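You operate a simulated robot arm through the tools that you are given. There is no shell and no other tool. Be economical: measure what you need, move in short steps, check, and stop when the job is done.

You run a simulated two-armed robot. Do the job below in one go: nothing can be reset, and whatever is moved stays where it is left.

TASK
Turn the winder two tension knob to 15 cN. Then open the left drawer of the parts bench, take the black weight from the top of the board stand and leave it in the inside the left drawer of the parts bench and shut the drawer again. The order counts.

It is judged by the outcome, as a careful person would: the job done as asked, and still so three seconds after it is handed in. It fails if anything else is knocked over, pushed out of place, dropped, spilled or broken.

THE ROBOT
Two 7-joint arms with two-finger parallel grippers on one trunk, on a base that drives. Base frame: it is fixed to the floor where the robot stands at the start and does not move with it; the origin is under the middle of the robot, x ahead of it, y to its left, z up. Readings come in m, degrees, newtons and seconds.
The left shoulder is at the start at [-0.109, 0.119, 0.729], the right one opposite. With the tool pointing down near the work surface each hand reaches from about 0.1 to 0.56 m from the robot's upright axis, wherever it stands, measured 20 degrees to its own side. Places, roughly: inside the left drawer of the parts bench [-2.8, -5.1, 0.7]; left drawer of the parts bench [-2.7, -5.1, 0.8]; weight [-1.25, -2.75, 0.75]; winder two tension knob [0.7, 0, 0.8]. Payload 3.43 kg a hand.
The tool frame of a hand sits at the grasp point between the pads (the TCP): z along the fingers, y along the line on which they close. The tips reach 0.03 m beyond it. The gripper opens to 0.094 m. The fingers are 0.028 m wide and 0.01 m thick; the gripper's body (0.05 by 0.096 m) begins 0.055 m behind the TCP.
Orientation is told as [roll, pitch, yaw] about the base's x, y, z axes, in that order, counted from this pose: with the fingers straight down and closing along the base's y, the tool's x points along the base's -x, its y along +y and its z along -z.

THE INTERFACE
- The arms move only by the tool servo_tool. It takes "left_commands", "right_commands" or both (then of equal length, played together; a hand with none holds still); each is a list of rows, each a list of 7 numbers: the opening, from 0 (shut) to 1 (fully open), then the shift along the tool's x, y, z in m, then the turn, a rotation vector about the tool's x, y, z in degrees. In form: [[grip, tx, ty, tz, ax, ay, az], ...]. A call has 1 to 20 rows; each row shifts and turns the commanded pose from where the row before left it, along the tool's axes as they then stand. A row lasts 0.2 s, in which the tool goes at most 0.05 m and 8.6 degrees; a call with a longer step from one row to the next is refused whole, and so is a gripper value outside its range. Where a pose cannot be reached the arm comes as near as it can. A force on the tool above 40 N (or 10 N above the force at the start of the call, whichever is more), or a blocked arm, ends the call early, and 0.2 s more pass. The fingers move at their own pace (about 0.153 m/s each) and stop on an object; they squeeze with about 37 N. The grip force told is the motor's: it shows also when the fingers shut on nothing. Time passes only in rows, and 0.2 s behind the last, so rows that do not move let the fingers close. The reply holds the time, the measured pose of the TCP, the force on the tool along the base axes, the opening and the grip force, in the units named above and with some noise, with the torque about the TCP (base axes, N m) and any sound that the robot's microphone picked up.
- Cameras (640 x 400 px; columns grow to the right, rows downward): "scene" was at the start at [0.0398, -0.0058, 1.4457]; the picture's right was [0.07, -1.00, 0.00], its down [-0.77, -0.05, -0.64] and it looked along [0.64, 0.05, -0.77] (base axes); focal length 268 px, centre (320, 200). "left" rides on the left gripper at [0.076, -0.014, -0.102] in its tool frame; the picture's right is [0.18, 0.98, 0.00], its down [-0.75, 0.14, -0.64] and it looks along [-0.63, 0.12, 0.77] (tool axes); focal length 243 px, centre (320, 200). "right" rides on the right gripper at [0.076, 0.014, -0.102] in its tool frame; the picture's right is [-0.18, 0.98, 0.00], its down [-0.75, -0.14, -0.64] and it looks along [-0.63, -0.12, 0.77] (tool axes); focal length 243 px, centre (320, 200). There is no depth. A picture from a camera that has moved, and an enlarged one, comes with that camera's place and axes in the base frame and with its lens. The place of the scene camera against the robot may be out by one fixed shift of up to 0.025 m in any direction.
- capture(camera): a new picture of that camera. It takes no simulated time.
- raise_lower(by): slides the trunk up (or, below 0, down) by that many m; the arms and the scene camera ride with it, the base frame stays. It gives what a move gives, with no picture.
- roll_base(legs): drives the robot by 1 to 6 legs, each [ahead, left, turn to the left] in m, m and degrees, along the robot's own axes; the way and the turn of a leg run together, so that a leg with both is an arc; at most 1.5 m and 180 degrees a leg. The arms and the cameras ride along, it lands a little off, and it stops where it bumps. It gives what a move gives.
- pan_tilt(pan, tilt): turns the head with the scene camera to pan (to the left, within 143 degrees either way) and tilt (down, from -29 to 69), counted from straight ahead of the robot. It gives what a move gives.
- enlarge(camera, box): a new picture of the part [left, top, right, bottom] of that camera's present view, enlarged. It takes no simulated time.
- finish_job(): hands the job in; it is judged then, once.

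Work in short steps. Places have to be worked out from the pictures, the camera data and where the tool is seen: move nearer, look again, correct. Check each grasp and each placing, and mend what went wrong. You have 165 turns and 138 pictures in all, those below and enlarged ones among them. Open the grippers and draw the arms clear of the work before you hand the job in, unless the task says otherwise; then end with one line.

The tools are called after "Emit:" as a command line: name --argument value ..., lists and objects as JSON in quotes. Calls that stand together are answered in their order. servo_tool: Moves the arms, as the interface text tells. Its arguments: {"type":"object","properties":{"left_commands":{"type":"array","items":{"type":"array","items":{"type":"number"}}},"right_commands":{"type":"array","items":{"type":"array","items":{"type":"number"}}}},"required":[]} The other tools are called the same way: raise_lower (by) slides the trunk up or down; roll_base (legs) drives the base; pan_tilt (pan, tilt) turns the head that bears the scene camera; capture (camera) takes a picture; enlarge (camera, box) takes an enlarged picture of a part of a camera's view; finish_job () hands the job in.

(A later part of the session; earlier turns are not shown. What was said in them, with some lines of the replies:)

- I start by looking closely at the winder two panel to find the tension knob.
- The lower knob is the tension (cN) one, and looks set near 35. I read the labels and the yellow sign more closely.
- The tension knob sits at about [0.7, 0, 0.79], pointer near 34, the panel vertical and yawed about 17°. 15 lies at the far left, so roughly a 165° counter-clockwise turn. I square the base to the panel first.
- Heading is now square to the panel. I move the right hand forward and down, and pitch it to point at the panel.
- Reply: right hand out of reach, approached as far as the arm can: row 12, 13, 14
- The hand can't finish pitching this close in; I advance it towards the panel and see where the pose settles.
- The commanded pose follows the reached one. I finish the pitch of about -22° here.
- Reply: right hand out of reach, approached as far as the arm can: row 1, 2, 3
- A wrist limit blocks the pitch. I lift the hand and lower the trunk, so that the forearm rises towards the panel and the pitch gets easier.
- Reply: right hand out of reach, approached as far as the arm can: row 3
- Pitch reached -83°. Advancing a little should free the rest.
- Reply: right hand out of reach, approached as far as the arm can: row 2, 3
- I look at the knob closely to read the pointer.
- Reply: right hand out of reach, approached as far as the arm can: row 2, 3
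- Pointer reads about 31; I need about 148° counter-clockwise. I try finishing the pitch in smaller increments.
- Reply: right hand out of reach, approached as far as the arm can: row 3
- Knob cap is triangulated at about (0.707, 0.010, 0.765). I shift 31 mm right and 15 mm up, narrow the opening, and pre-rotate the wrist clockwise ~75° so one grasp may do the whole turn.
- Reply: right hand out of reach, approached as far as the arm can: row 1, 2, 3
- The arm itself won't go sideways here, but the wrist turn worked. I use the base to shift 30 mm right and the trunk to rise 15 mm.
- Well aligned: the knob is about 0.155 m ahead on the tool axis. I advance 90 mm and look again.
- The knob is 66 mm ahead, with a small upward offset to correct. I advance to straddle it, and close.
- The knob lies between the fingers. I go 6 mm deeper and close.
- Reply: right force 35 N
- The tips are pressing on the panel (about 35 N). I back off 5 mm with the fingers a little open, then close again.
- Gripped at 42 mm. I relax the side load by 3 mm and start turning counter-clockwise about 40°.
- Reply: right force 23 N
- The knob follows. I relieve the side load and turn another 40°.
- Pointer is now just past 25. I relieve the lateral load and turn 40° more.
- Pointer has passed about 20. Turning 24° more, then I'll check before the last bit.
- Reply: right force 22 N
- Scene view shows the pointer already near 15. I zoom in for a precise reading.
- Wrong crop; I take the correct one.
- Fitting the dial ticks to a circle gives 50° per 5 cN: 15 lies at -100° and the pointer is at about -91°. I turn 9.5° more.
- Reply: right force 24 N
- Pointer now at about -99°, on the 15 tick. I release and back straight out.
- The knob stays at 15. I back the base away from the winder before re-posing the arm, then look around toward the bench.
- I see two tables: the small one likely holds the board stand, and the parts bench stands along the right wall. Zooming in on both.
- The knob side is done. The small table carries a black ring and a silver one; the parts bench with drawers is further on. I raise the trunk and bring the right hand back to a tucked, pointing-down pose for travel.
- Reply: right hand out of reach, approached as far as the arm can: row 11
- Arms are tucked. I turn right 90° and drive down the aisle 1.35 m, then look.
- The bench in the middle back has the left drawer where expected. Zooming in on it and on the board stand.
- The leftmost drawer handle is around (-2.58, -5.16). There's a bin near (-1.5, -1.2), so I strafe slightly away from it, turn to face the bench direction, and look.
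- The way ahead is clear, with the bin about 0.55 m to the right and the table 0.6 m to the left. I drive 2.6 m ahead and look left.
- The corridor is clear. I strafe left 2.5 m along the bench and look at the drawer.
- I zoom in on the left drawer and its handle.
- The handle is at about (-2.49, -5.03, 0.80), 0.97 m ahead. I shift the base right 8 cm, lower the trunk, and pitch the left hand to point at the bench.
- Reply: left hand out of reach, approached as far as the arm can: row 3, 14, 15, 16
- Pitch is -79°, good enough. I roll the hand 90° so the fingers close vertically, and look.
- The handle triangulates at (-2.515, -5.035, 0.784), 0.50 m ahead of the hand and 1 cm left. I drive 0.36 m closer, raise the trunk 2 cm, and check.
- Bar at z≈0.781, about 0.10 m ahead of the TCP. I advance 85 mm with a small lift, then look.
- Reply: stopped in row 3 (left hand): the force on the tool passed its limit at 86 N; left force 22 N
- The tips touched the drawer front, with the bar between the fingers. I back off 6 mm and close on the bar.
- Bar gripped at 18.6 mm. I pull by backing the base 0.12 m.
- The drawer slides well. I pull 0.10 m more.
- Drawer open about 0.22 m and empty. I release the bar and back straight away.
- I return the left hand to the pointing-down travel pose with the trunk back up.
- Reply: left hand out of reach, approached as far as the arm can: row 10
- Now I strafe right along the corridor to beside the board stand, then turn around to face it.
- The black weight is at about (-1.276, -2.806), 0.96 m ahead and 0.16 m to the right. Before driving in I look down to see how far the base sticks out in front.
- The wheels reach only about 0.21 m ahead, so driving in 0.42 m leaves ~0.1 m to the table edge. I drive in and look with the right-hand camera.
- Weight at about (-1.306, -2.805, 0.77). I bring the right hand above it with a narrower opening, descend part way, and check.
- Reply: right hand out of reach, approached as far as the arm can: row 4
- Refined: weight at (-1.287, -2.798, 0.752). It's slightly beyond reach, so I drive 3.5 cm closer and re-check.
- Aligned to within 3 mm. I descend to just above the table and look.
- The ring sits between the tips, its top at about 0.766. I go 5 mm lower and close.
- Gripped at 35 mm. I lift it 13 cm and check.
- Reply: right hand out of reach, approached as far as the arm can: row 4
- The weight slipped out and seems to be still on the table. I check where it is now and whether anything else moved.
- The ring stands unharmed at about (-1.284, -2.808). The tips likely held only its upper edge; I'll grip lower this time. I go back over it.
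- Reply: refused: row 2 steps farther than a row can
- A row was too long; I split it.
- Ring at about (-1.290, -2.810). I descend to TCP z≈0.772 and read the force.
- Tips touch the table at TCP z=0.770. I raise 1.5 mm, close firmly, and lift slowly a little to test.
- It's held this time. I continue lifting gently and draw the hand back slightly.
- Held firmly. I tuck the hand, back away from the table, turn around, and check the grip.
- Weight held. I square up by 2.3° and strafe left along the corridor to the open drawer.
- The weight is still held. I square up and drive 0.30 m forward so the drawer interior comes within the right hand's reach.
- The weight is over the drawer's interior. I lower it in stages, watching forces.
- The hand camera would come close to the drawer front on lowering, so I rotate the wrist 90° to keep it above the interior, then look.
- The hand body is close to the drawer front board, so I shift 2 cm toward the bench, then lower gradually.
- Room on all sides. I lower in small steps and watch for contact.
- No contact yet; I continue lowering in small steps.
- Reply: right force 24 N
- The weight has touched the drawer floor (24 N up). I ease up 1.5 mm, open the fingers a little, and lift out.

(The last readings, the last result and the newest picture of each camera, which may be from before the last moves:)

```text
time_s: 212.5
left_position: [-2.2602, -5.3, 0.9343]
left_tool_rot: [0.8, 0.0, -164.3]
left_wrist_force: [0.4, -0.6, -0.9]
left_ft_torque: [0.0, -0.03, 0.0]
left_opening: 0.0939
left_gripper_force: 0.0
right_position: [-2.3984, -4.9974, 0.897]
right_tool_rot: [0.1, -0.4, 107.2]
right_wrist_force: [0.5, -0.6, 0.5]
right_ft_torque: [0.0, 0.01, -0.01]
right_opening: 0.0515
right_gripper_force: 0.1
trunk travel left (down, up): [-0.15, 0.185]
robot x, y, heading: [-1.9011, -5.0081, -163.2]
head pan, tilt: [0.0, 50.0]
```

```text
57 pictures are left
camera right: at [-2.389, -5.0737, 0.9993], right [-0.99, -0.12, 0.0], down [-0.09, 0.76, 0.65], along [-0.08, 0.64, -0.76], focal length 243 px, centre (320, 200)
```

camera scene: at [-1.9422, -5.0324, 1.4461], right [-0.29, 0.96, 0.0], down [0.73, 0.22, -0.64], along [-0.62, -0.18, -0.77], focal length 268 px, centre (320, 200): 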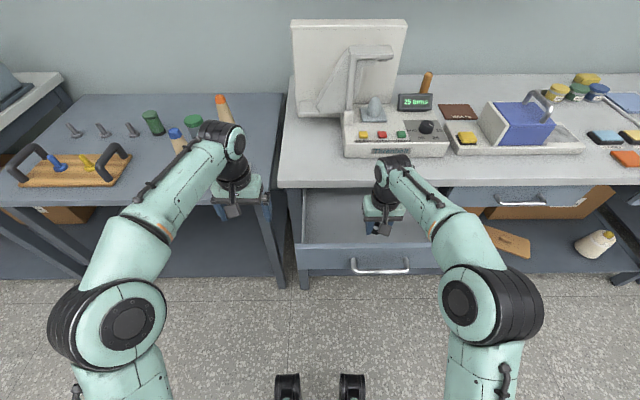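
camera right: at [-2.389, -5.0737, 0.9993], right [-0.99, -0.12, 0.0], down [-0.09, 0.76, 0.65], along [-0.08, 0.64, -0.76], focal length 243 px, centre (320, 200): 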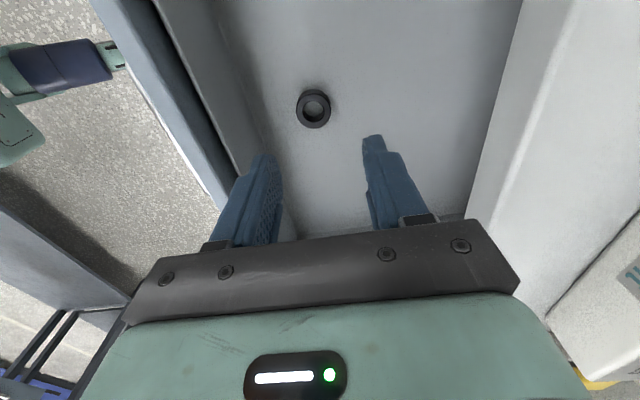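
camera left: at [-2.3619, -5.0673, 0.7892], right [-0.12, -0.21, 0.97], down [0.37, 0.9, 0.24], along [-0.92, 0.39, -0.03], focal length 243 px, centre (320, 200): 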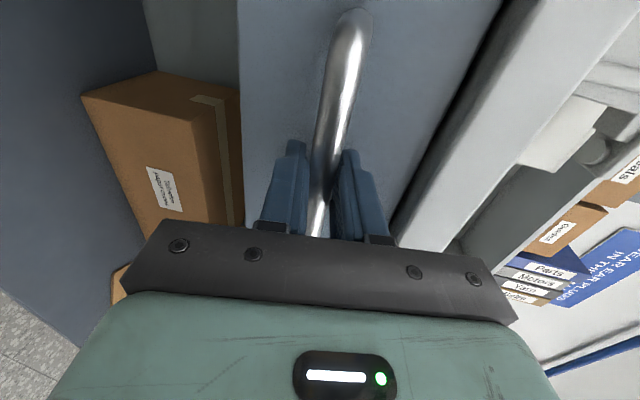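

The weight lies in the drawer. I raise the hand clear, back the base off 0.40 m, and lower the trunk for pushing the drawer shut with the right hand held level.

Emit:
servo_tool --right_commands '[[0.55, 0, 0, -0.02, 0, 0, 0], [0.55, 0, 0, 0, 0, 0, 0]]'

Emit:
roll_base --legs '[[-0.4, 0, 0]]'

Emit:
raise_lower --by -0.14

Emit:
servo_tool --right_commands '[[0.6, 0, 0, 0, -8.2, 0, 0], [0.6, 0, 0, 0, -8.2, 0, 0], [0.6, 0, 0, 0, -8.2, 0, 0], [0.6, 0, 0, 0, -8.2, 0, 0], [0.6, 0, 0, 0, -8.2, 0, 0], [0.6, 0, 0, 0, -8.2, 0, 0], [0.6, 0, 0, 0, -8.2, 0, 0], [0.6, 0, 0, 0, -8.2, 0, 0], [0.6, 0, 0, 0, -8.2, 0, 0], [0.6, 0, 0, 0, -4, 0, 0], [0.6, 0, 0, 0, -3, 0, 0], [0.6, 0, 0, 0, -2, 0, 0], [0.6, 0, 0, 0, 0, 0, 0]]'

Emit:
capture --camera "scene"

```text
time_s: 213.1
left_position: [-2.2598, -5.2995, 0.9336]
left_tool_rot: [0.7, 0.0, -164.3]
left_wrist_force: [-0.7, 0.8, 1.0]
left_ft_torque: [0.0, -0.02, -0.02]
left_opening: 0.0937
left_gripper_force: 0.0
right_position: [-2.3981, -4.9968, 0.9167]
right_tool_rot: [0.1, -0.3, 107.2]
right_wrist_force: [0.1, 0.1, -0.3]
right_ft_torque: [-0.04, -0.02, 0.03]
right_opening: 0.0518
right_gripper_force: 0.0
trunk travel left (down, up): [-0.15, 0.185]
robot x, y, heading: [-1.9, -5.0091, -163.4]
head pan, tilt: [0.0, 50.0]
```

```text
time_s: 215.6
left_position: [-1.8742, -5.1833, 0.9338]
left_tool_rot: [0.7, -0.1, -164.4]
left_wrist_force: [0.2, 0.2, -0.2]
left_ft_torque: [-0.03, 0.01, 0.01]
left_opening: 0.094
left_gripper_force: 0.0
right_position: [-2.0115, -4.8805, 0.9174]
right_tool_rot: [0.3, -0.4, 107.2]
right_wrist_force: [0.1, 0.3, 0.2]
right_ft_torque: [-0.02, -0.01, 0.01]
right_opening: 0.0516
right_gripper_force: 0.0
trunk travel left (down, up): [-0.15, 0.185]
robot x, y, heading: [-1.5172, -4.8943, -163.5]
head pan, tilt: [0.0, 50.0]
```

```text
time_s: 217.3
left_position: [-1.874, -5.183, 0.7932]
left_tool_rot: [0.7, -0.1, -164.4]
left_wrist_force: [0.1, -0.3, 0.7]
left_ft_torque: [0.03, -0.04, -0.02]
left_opening: 0.094
left_gripper_force: 0.1
right_position: [-2.0117, -4.882, 0.7769]
right_tool_rot: [0.4, -0.3, 107.2]
right_wrist_force: [-0.4, 0.0, -0.3]
right_ft_torque: [-0.01, 0.01, 0.02]
right_opening: 0.0515
right_gripper_force: 0.0
trunk travel left (down, up): [-0.01, 0.325]
robot x, y, heading: [-1.5186, -4.8992, -163.4]
head pan, tilt: [0.0, 50.0]
```

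```text
time_s: 220.1
left_position: [-1.8737, -5.1839, 0.7925]
left_tool_rot: [0.7, 0.0, -164.4]
left_wrist_force: [-1.0, 0.3, 0.3]
left_ft_torque: [-0.01, 0.03, 0.0]
left_opening: 0.0938
left_gripper_force: 0.0
right_position: [-2.01, -4.8211, 0.8572]
right_tool_rot: [74.4, -2.4, 103.2]
right_wrist_force: [-0.4, 0.6, 0.5]
right_ft_torque: [0.01, -0.02, 0.02]
right_opening: 0.0565
right_gripper_force: 0.2
right hand out of reach, approached as far as the arm can: row 7, 8, 9
trunk travel left (down, up): [-0.01, 0.325]
robot x, y, heading: [-1.5175, -4.8936, -163.3]
head pan, tilt: [0.0, 50.0]
```

```text
56 pictures are left
camera scene: at [-1.5952, -4.9284, 1.3001], right [-0.29, 0.96, 0.0], down [0.73, 0.22, -0.64], along [-0.62, -0.18, -0.77], focal length 268 px, centre (320, 200)
```

scene: 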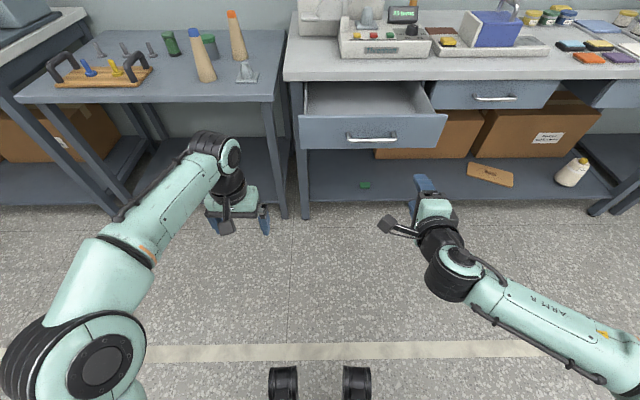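

The right hand is nearly level, 15° down. The bar is ~0.33 m ahead, 5.5 cm left and 7 cm lower. I strafe 5 cm left and lower and extend the hand, then try more pitch.

Emit:
roll_base --legs '[[0, 0.05, 0]]'

Emit:
servo_tool --right_commands '[[0.6, 0, -0.015, 0.02, 0, 0, 0], [0.6, 0, -0.015, 0.02, 0, 0, 0], [0.6, 0, -0.015, 0.02, 0, 0, 0], [0.6, 0, 0, 0, -2, 0, 0], [0.6, 0, 0, 0, -2, 0, 0], [0.6, 0, 0, 0, -2, 0, 0], [0.6, 0, 0, 0, 0, 0, 0]]'

Emit:
capture --camera "right"

```text
time_s: 221.2
left_position: [-1.8603, -5.2305, 0.7933]
left_tool_rot: [0.6, 0.0, -164.4]
left_wrist_force: [-0.1, 0.4, -0.6]
left_ft_torque: [0.01, 0.01, -0.01]
left_opening: 0.0943
left_gripper_force: 0.0
right_position: [-1.9954, -4.868, 0.8564]
right_tool_rot: [74.4, -2.4, 103.3]
right_wrist_force: [-0.5, 0.7, -0.1]
right_ft_torque: [-0.05, 0.0, 0.04]
right_opening: 0.0565
right_gripper_force: 0.1
trunk travel left (down, up): [-0.01, 0.325]
robot x, y, heading: [-1.5004, -4.9419, -163.5]
head pan, tilt: [0.0, 50.0]
```

```text
time_s: 222.8
left_position: [-1.8595, -5.2302, 0.7934]
left_tool_rot: [0.8, 0.0, -164.4]
left_wrist_force: [0.5, 0.2, 0.5]
left_ft_torque: [0.0, 0.02, 0.01]
left_opening: 0.0938
left_gripper_force: 0.1
right_position: [-2.041, -4.8762, 0.7972]
right_tool_rot: [80.4, -2.4, 103.2]
right_wrist_force: [0.2, -0.1, 0.6]
right_ft_torque: [-0.02, 0.0, 0.05]
right_opening: 0.0564
right_gripper_force: 0.0
trunk travel left (down, up): [-0.01, 0.325]
robot x, y, heading: [-1.5009, -4.9404, -163.1]
head pan, tilt: [0.0, 50.0]
```

```text
55 pictures are left
camera right: at [-1.927, -4.9276, 0.8262], right [-0.19, 0.1, 0.98], down [0.47, 0.88, 0.0], along [-0.86, 0.46, -0.22], focal length 243 px, centre (320, 200)
```

right: 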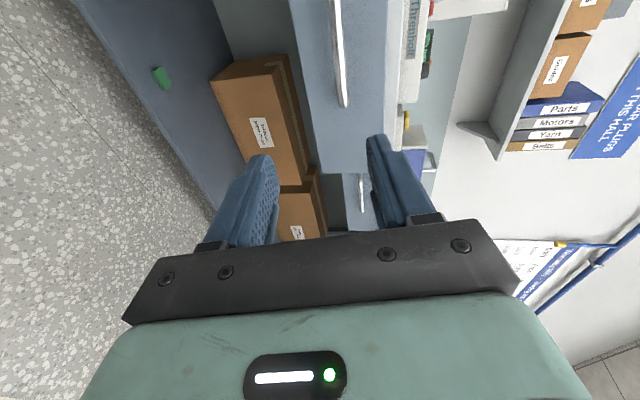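

Good pose: 10° down, bar about 0.25 m to contact. I correct the yaw 4°, drive 0.17 m, advance 5 cm, and look.

Emit:
servo_tool --right_commands '[[0.6, 0, 0, 0, 0, 4, 0], [0.6, 0, 0, 0, 0, 0, 0]]'

Emit:
roll_base --legs '[[0.17, 0, 0]]'

Emit:
servo_tool --right_commands '[[0.6, 0, 0, 0.025, 0, 0, 0], [0.6, 0, 0, 0.025, 0, 0, 0], [0.6, 0, 0, 0, 0, 0, 0]]'

Emit:
capture --camera "right"

```text
time_s: 223.4
left_position: [-1.861, -5.2311, 0.7938]
left_tool_rot: [0.7, 0.0, -164.4]
left_wrist_force: [-0.4, -0.3, -0.9]
left_ft_torque: [-0.02, 0.0, 0.01]
left_opening: 0.0938
left_gripper_force: 0.1
right_position: [-2.0397, -4.8767, 0.7982]
right_tool_rot: [80.4, -1.7, 107.2]
right_wrist_force: [-0.4, 0.1, 0.6]
right_ft_torque: [0.01, 0.02, 0.0]
right_opening: 0.0564
right_gripper_force: 0.1
trunk travel left (down, up): [-0.01, 0.325]
robot x, y, heading: [-1.5036, -4.9432, -163.2]
head pan, tilt: [0.0, 50.0]
```

```text
time_s: 224.9
left_position: [-2.0239, -5.2777, 0.7922]
left_tool_rot: [0.7, 0.0, -164.5]
left_wrist_force: [-0.9, -0.4, 0.1]
left_ft_torque: [0.01, -0.06, 0.01]
left_opening: 0.0941
left_gripper_force: 0.1
right_position: [-2.2045, -4.9243, 0.7974]
right_tool_rot: [80.1, -1.6, 107.0]
right_wrist_force: [-0.4, -0.7, 0.5]
right_ft_torque: [-0.01, 0.01, -0.01]
right_opening: 0.0563
right_gripper_force: 0.1
trunk travel left (down, up): [-0.01, 0.325]
robot x, y, heading: [-1.6698, -4.9918, -163.4]
head pan, tilt: [0.0, 50.0]
```

```text
time_s: 225.7
left_position: [-2.0241, -5.2785, 0.7942]
left_tool_rot: [0.7, -0.1, -164.5]
left_wrist_force: [0.2, -0.2, -0.5]
left_ft_torque: [-0.01, -0.02, 0.0]
left_opening: 0.094
left_gripper_force: 0.1
right_position: [-2.2517, -4.9377, 0.7884]
right_tool_rot: [80.3, -1.7, 107.1]
right_wrist_force: [0.4, -0.4, 0.5]
right_ft_torque: [0.0, 0.0, 0.0]
right_opening: 0.0565
right_gripper_force: 0.0
trunk travel left (down, up): [-0.01, 0.325]
robot x, y, heading: [-1.6677, -4.9904, -163.4]
head pan, tilt: [0.0, 50.0]
```

```text
54 pictures are left
camera right: at [-2.1347, -4.9817, 0.819], right [-0.2, 0.1, 0.97], down [0.41, 0.91, -0.01], along [-0.89, 0.39, -0.23], focal length 243 px, centre (320, 200)
```

right: 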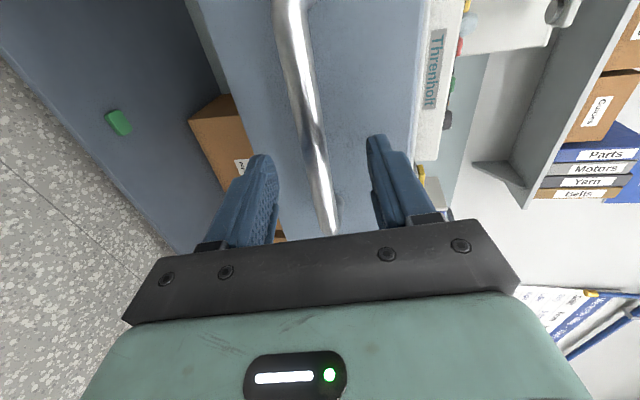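

The bar is between the fingers. I advance 2 cm and close on it.

Emit:
servo_tool --right_commands '[[0.6, 0, 0, 0.012, 0, 0, 0], [0.6, 0, 0, 0.006, 0, 0, 0], [0.3, 0, 0, 0, 0, 0, 0], [0.05, 0, 0, 0, 0, 0, 0], [0.05, 0, 0, 0, 0, 0, 0], [0.05, 0, 0, 0, 0, 0, 0]]'

Emit:
capture --camera "right"

```text
time_s: 227.1
left_position: [-2.0238, -5.2776, 0.7937]
left_tool_rot: [0.9, -0.1, -164.5]
left_wrist_force: [-0.3, -0.2, 0.6]
left_ft_torque: [0.01, -0.03, 0.01]
left_opening: 0.0938
left_gripper_force: 0.0
right_position: [-2.2673, -4.944, 0.7852]
right_tool_rot: [80.1, -1.6, 107.1]
right_wrist_force: [1.6, 0.0, -7.0]
right_ft_torque: [-0.98, -0.3, -0.16]
right_opening: 0.0183
right_gripper_force: 45.0
trunk travel left (down, up): [-0.01, 0.325]
robot x, y, heading: [-1.6668, -4.9923, -163.7]
head pan, tilt: [0.0, 50.0]
```

```text
53 pictures are left
camera right: at [-2.1513, -4.9866, 0.8152], right [-0.21, 0.1, 0.97], down [0.41, 0.91, -0.01], along [-0.89, 0.39, -0.23], focal length 243 px, centre (320, 200)
```

right: 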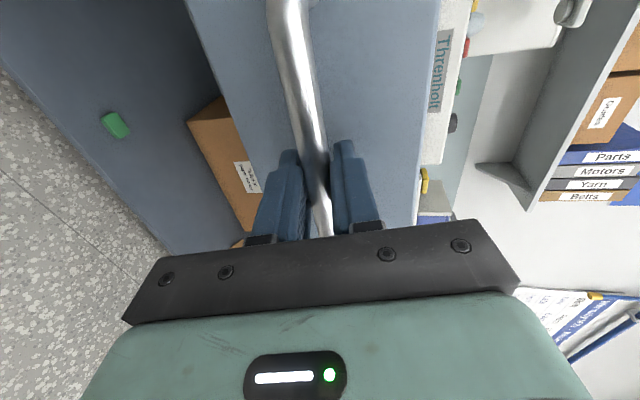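

Bar gripped. I push by driving forward 0.15 m first.

Emit:
roll_base --legs '[[0.15, 0, 0]]'

Emit:
capture --camera "scene"

```text
time_s: 228.4
left_position: [-2.1657, -5.3225, 0.7931]
left_tool_rot: [0.8, -0.1, -164.6]
left_wrist_force: [0.6, 0.5, 0.3]
left_ft_torque: [0.01, 0.01, 0.02]
left_opening: 0.0939
left_gripper_force: 0.1
right_position: [-2.4098, -4.987, 0.7849]
right_tool_rot: [80.2, -1.6, 107.2]
right_wrist_force: [4.4, -13.6, -10.7]
right_ft_torque: [-1.03, -0.38, -0.24]
right_opening: 0.0152
right_gripper_force: 44.9
trunk travel left (down, up): [-0.01, 0.325]
robot x, y, heading: [-1.8069, -5.0345, -163.5]
head pan, tilt: [0.0, 50.0]
```

```text
52 pictures are left
camera scene: at [-1.8869, -5.0676, 1.3], right [-0.28, 0.96, 0.0], down [0.73, 0.22, -0.64], along [-0.62, -0.18, -0.77], focal length 268 px, centre (320, 200)
```

scene: 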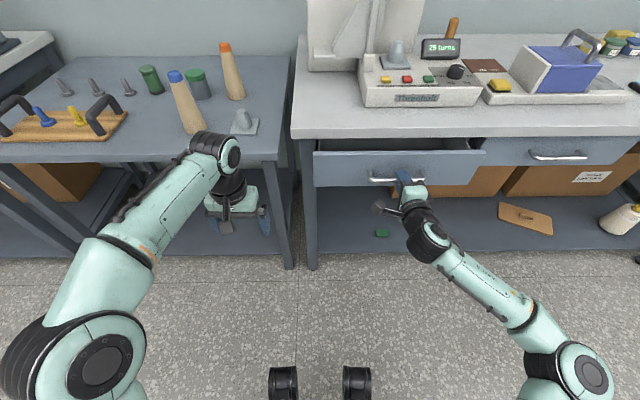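

About 7 cm to go. I push the rest.

Emit:
roll_base --legs '[[0.065, 0, 0]]'

Emit:
capture --camera "scene"

Emit:
capture --camera "right"

```text
time_s: 229.4
left_position: [-2.2278, -5.3405, 0.7932]
left_tool_rot: [0.6, 0.0, -164.6]
left_wrist_force: [-0.4, 0.3, -0.7]
left_ft_torque: [0.02, 0.03, 0.0]
left_opening: 0.0941
left_gripper_force: 0.1
right_position: [-2.4705, -5.0078, 0.785]
right_tool_rot: [80.1, -1.6, 107.6]
right_wrist_force: [1.8, -7.3, -1.8]
right_ft_torque: [-1.2, -0.41, -0.31]
right_opening: 0.0151
right_gripper_force: 45.3
trunk travel left (down, up): [-0.01, 0.325]
robot x, y, heading: [-1.8691, -5.0507, -163.5]
head pan, tilt: [0.0, 50.0]
```

```text
51 pictures are left
camera scene: at [-1.9488, -5.0856, 1.3001], right [-0.29, 0.96, 0.0], down [0.73, 0.22, -0.64], along [-0.62, -0.18, -0.77], focal length 268 px, centre (320, 200)
```

scene: 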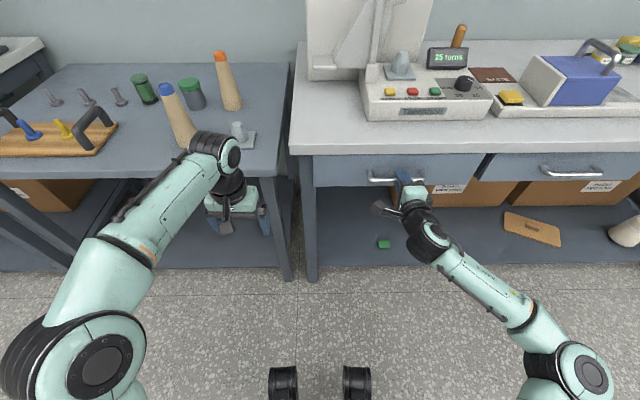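

```text
50 pictures are left
camera right: at [-2.3536, -5.0494, 0.8156], right [-0.21, 0.1, 0.97], down [0.4, 0.92, -0.01], along [-0.89, 0.39, -0.23], focal length 243 px, centre (320, 200)
```

right: 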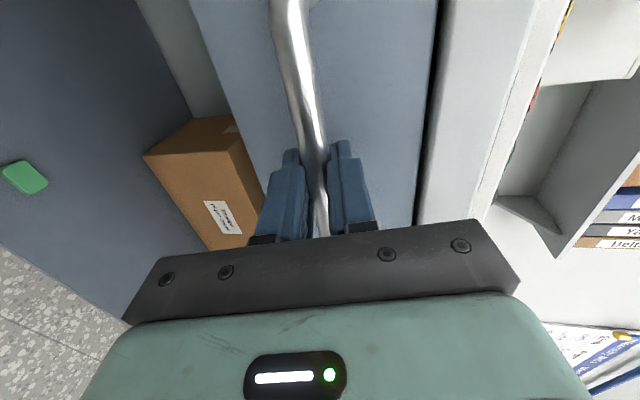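

Almost shut. I push the last millimetres with the arm until it resists.

Emit:
servo_tool --right_commands '[[0.05, 0, 0, 0.004, 0, 0, 0], [0.05, 0, 0, 0.004, 0, 0, 0], [0.05, 0, 0, 0.004, 0, 0, 0], [0.05, 0, 0, 0, 0, 0, 0]]'

Emit:
capture --camera "right"

```text
time_s: 230.4
left_position: [-2.2272, -5.3402, 0.7931]
left_tool_rot: [0.8, -0.1, -164.5]
left_wrist_force: [0.0, -0.1, -0.3]
left_ft_torque: [0.03, -0.05, 0.01]
left_opening: 0.0939
left_gripper_force: 0.0
right_position: [-2.4822, -5.0105, 0.786]
right_tool_rot: [80.4, -1.7, 107.5]
right_wrist_force: [-1.2, -3.3, 9.0]
right_ft_torque: [-1.16, -0.24, -0.58]
right_opening: 0.0156
right_gripper_force: 45.1
trunk travel left (down, up): [-0.01, 0.325]
robot x, y, heading: [-1.8702, -5.0499, -163.7]
head pan, tilt: [0.0, 50.0]
```

```text
49 pictures are left
camera right: at [-2.3648, -5.0527, 0.8152], right [-0.2, 0.1, 0.97], down [0.4, 0.92, -0.01], along [-0.89, 0.39, -0.23], focal length 243 px, centre (320, 200)
```

right: 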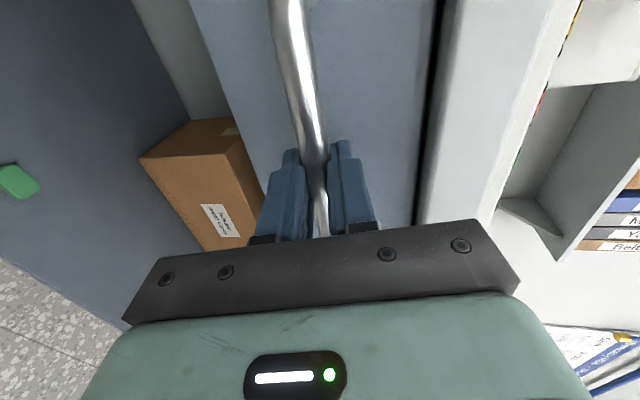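

Still moving freely; I push another 12 mm.

Emit:
servo_tool --right_commands '[[0.05, 0, -0.001, 0.004, 0, 0, 0], [0.05, 0, 0, 0.004, 0, 0, 0], [0.05, 0, 0, 0.004, 0, 0, 0], [0.05, 0, 0, 0, 0, 0, 0]]'

Emit:
enlarge --camera "scene" --box '[290, 120, 500, 240]'

```text
time_s: 231.0
left_position: [-2.2257, -5.3382, 0.7948]
left_tool_rot: [0.8, -0.2, -164.7]
left_wrist_force: [0.2, -0.4, -0.9]
left_ft_torque: [-0.01, 0.0, 0.0]
left_opening: 0.0939
left_gripper_force: 0.0
right_position: [-2.4839, -5.0107, 0.7862]
right_tool_rot: [80.5, -1.4, 107.6]
right_wrist_force: [26.5, 8.7, 4.3]
right_ft_torque: [-1.04, -0.35, -0.83]
right_opening: 0.0152
right_gripper_force: 45.5
trunk travel left (down, up): [-0.01, 0.325]
robot x, y, heading: [-1.8684, -5.0505, -163.7]
head pan, tilt: [0.0, 50.0]
stopped in row 2 (right hand): the force on the tool passed its limit at 44 N (the readings are from after the stop); the commanded pose is now the measured one
```

```text
3.05 times, centred on (395, 180) of scene
camera zoom: at [-1.9444, -5.0835, 1.3003], right [-0.28, 0.96, 0.0], down [0.73, 0.22, -0.64], along [-0.62, -0.18, -0.76], focal length 816 px, centre (91, 261)
```

zoom: 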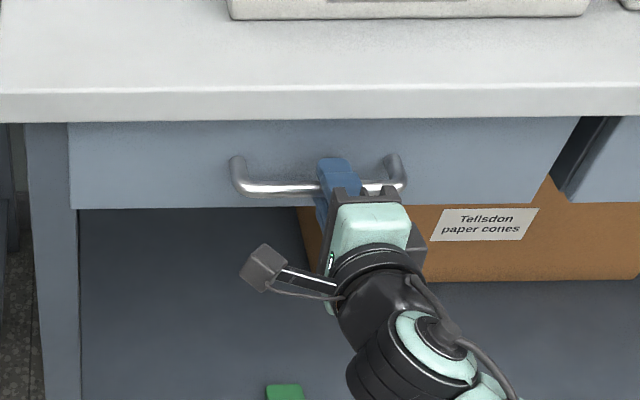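

The drawer hit its stop; it's shut. I release and back off without pulling it.

Emit:
servo_tool --right_commands '[[0.6, 0, 0, 0, 0, 0, 0], [0.6, 0, 0, 0, 0, 0, 0], [0.6, 0, 0, 0, 0, 0, 0], [0.6, 0, 0, -0.02, 0, 0, 0], [0.6, 0, 0, -0.03, 0, 0, 0], [0.6, 0, 0, -0.03, 0, 0, 0], [0.6, 0, 0, 0, 0, 0, 0]]'

Emit:
roll_base --legs '[[-0.3, 0, 0]]'

Emit:
capture --camera "scene"

Emit:
capture --camera "right"

```text
time_s: 232.6
left_position: [-2.2281, -5.3389, 0.7922]
left_tool_rot: [0.7, 0.0, -164.5]
left_wrist_force: [-0.7, -0.6, -1.0]
left_ft_torque: [-0.02, 0.04, 0.01]
left_opening: 0.0941
left_gripper_force: 0.2
right_position: [-2.4117, -4.9868, 0.797]
right_tool_rot: [80.3, -1.7, 107.6]
right_wrist_force: [-1.2, 0.4, 0.0]
right_ft_torque: [-0.01, -0.01, 0.03]
right_opening: 0.0566
right_gripper_force: 0.2
trunk travel left (down, up): [-0.01, 0.325]
robot x, y, heading: [-1.8699, -5.0517, -163.2]
head pan, tilt: [0.0, 50.0]
```

```text
time_s: 234.7
left_position: [-1.9438, -5.2533, 0.7927]
left_tool_rot: [0.7, 0.0, -165.0]
left_wrist_force: [0.3, 0.1, -0.5]
left_ft_torque: [0.0, 0.02, -0.02]
left_opening: 0.0938
left_gripper_force: 0.0
right_position: [-2.1236, -4.8997, 0.7965]
right_tool_rot: [80.3, -1.7, 107.1]
right_wrist_force: [-0.3, -0.3, 0.1]
right_ft_torque: [-0.01, 0.0, 0.03]
right_opening: 0.0563
right_gripper_force: 0.1
trunk travel left (down, up): [-0.01, 0.325]
robot x, y, heading: [-1.5821, -4.9649, -163.9]
head pan, tilt: [0.0, 50.0]
```

```text
47 pictures are left
camera scene: at [-1.6617, -5.0005, 1.3001], right [-0.28, 0.96, 0.0], down [0.74, 0.21, -0.64], along [-0.62, -0.18, -0.77], focal length 268 px, centre (320, 200)
```

scene: 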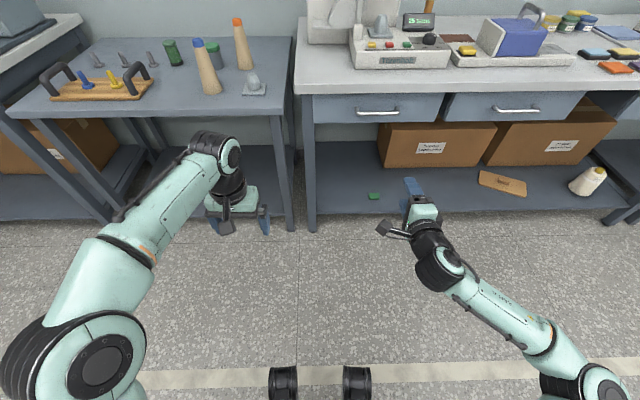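

```text
46 pictures are left
camera right: at [-2.0076, -4.9425, 0.8268], right [-0.2, 0.1, 0.97], down [0.41, 0.91, -0.01], along [-0.89, 0.39, -0.23], focal length 243 px, centre (320, 200)
```

right: 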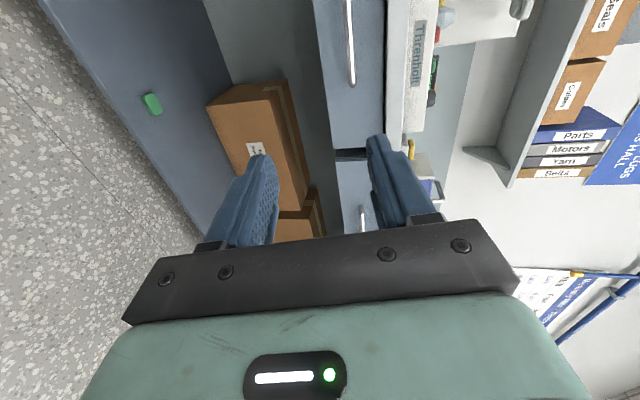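

The drawer is shut flush, with the weight inside; the knob was verified at 15. I open the gripper fully and hand in.

Emit:
servo_tool --right_commands '[[1, 0, 0, 0, 0, 0, 0], [1, 0, 0, 0, 0, 0, 0], [1, 0, 0, 0, 0, 0, 0]]'

Emit:
finish_job

```text
time_s: 235.5
left_position: [-1.9438, -5.2519, 0.7934]
left_tool_rot: [0.6, 0.0, -165.0]
left_wrist_force: [-0.1, -1.1, -0.1]
left_ft_torque: [0.0, 0.05, -0.02]
left_opening: 0.0941
left_gripper_force: 0.1
right_position: [-2.1247, -4.898, 0.7956]
right_tool_rot: [80.2, -1.6, 107.0]
right_wrist_force: [-0.4, 0.3, 0.7]
right_ft_torque: [0.02, 0.01, 0.01]
right_opening: 0.0942
right_gripper_force: 0.1
trunk travel left (down, up): [-0.01, 0.325]
robot x, y, heading: [-1.5825, -4.9712, -163.9]
head pan, tilt: [0.0, 50.0]
```

```text
The job is handed in.
```

The winder two tension knob is at 15 cN, and the black weight is in the left drawer of the parts bench with the drawer shut, done in the order asked; the weight slipped out of the grip once as I lifted it, landed upright on the board stand, and I picked it up again.
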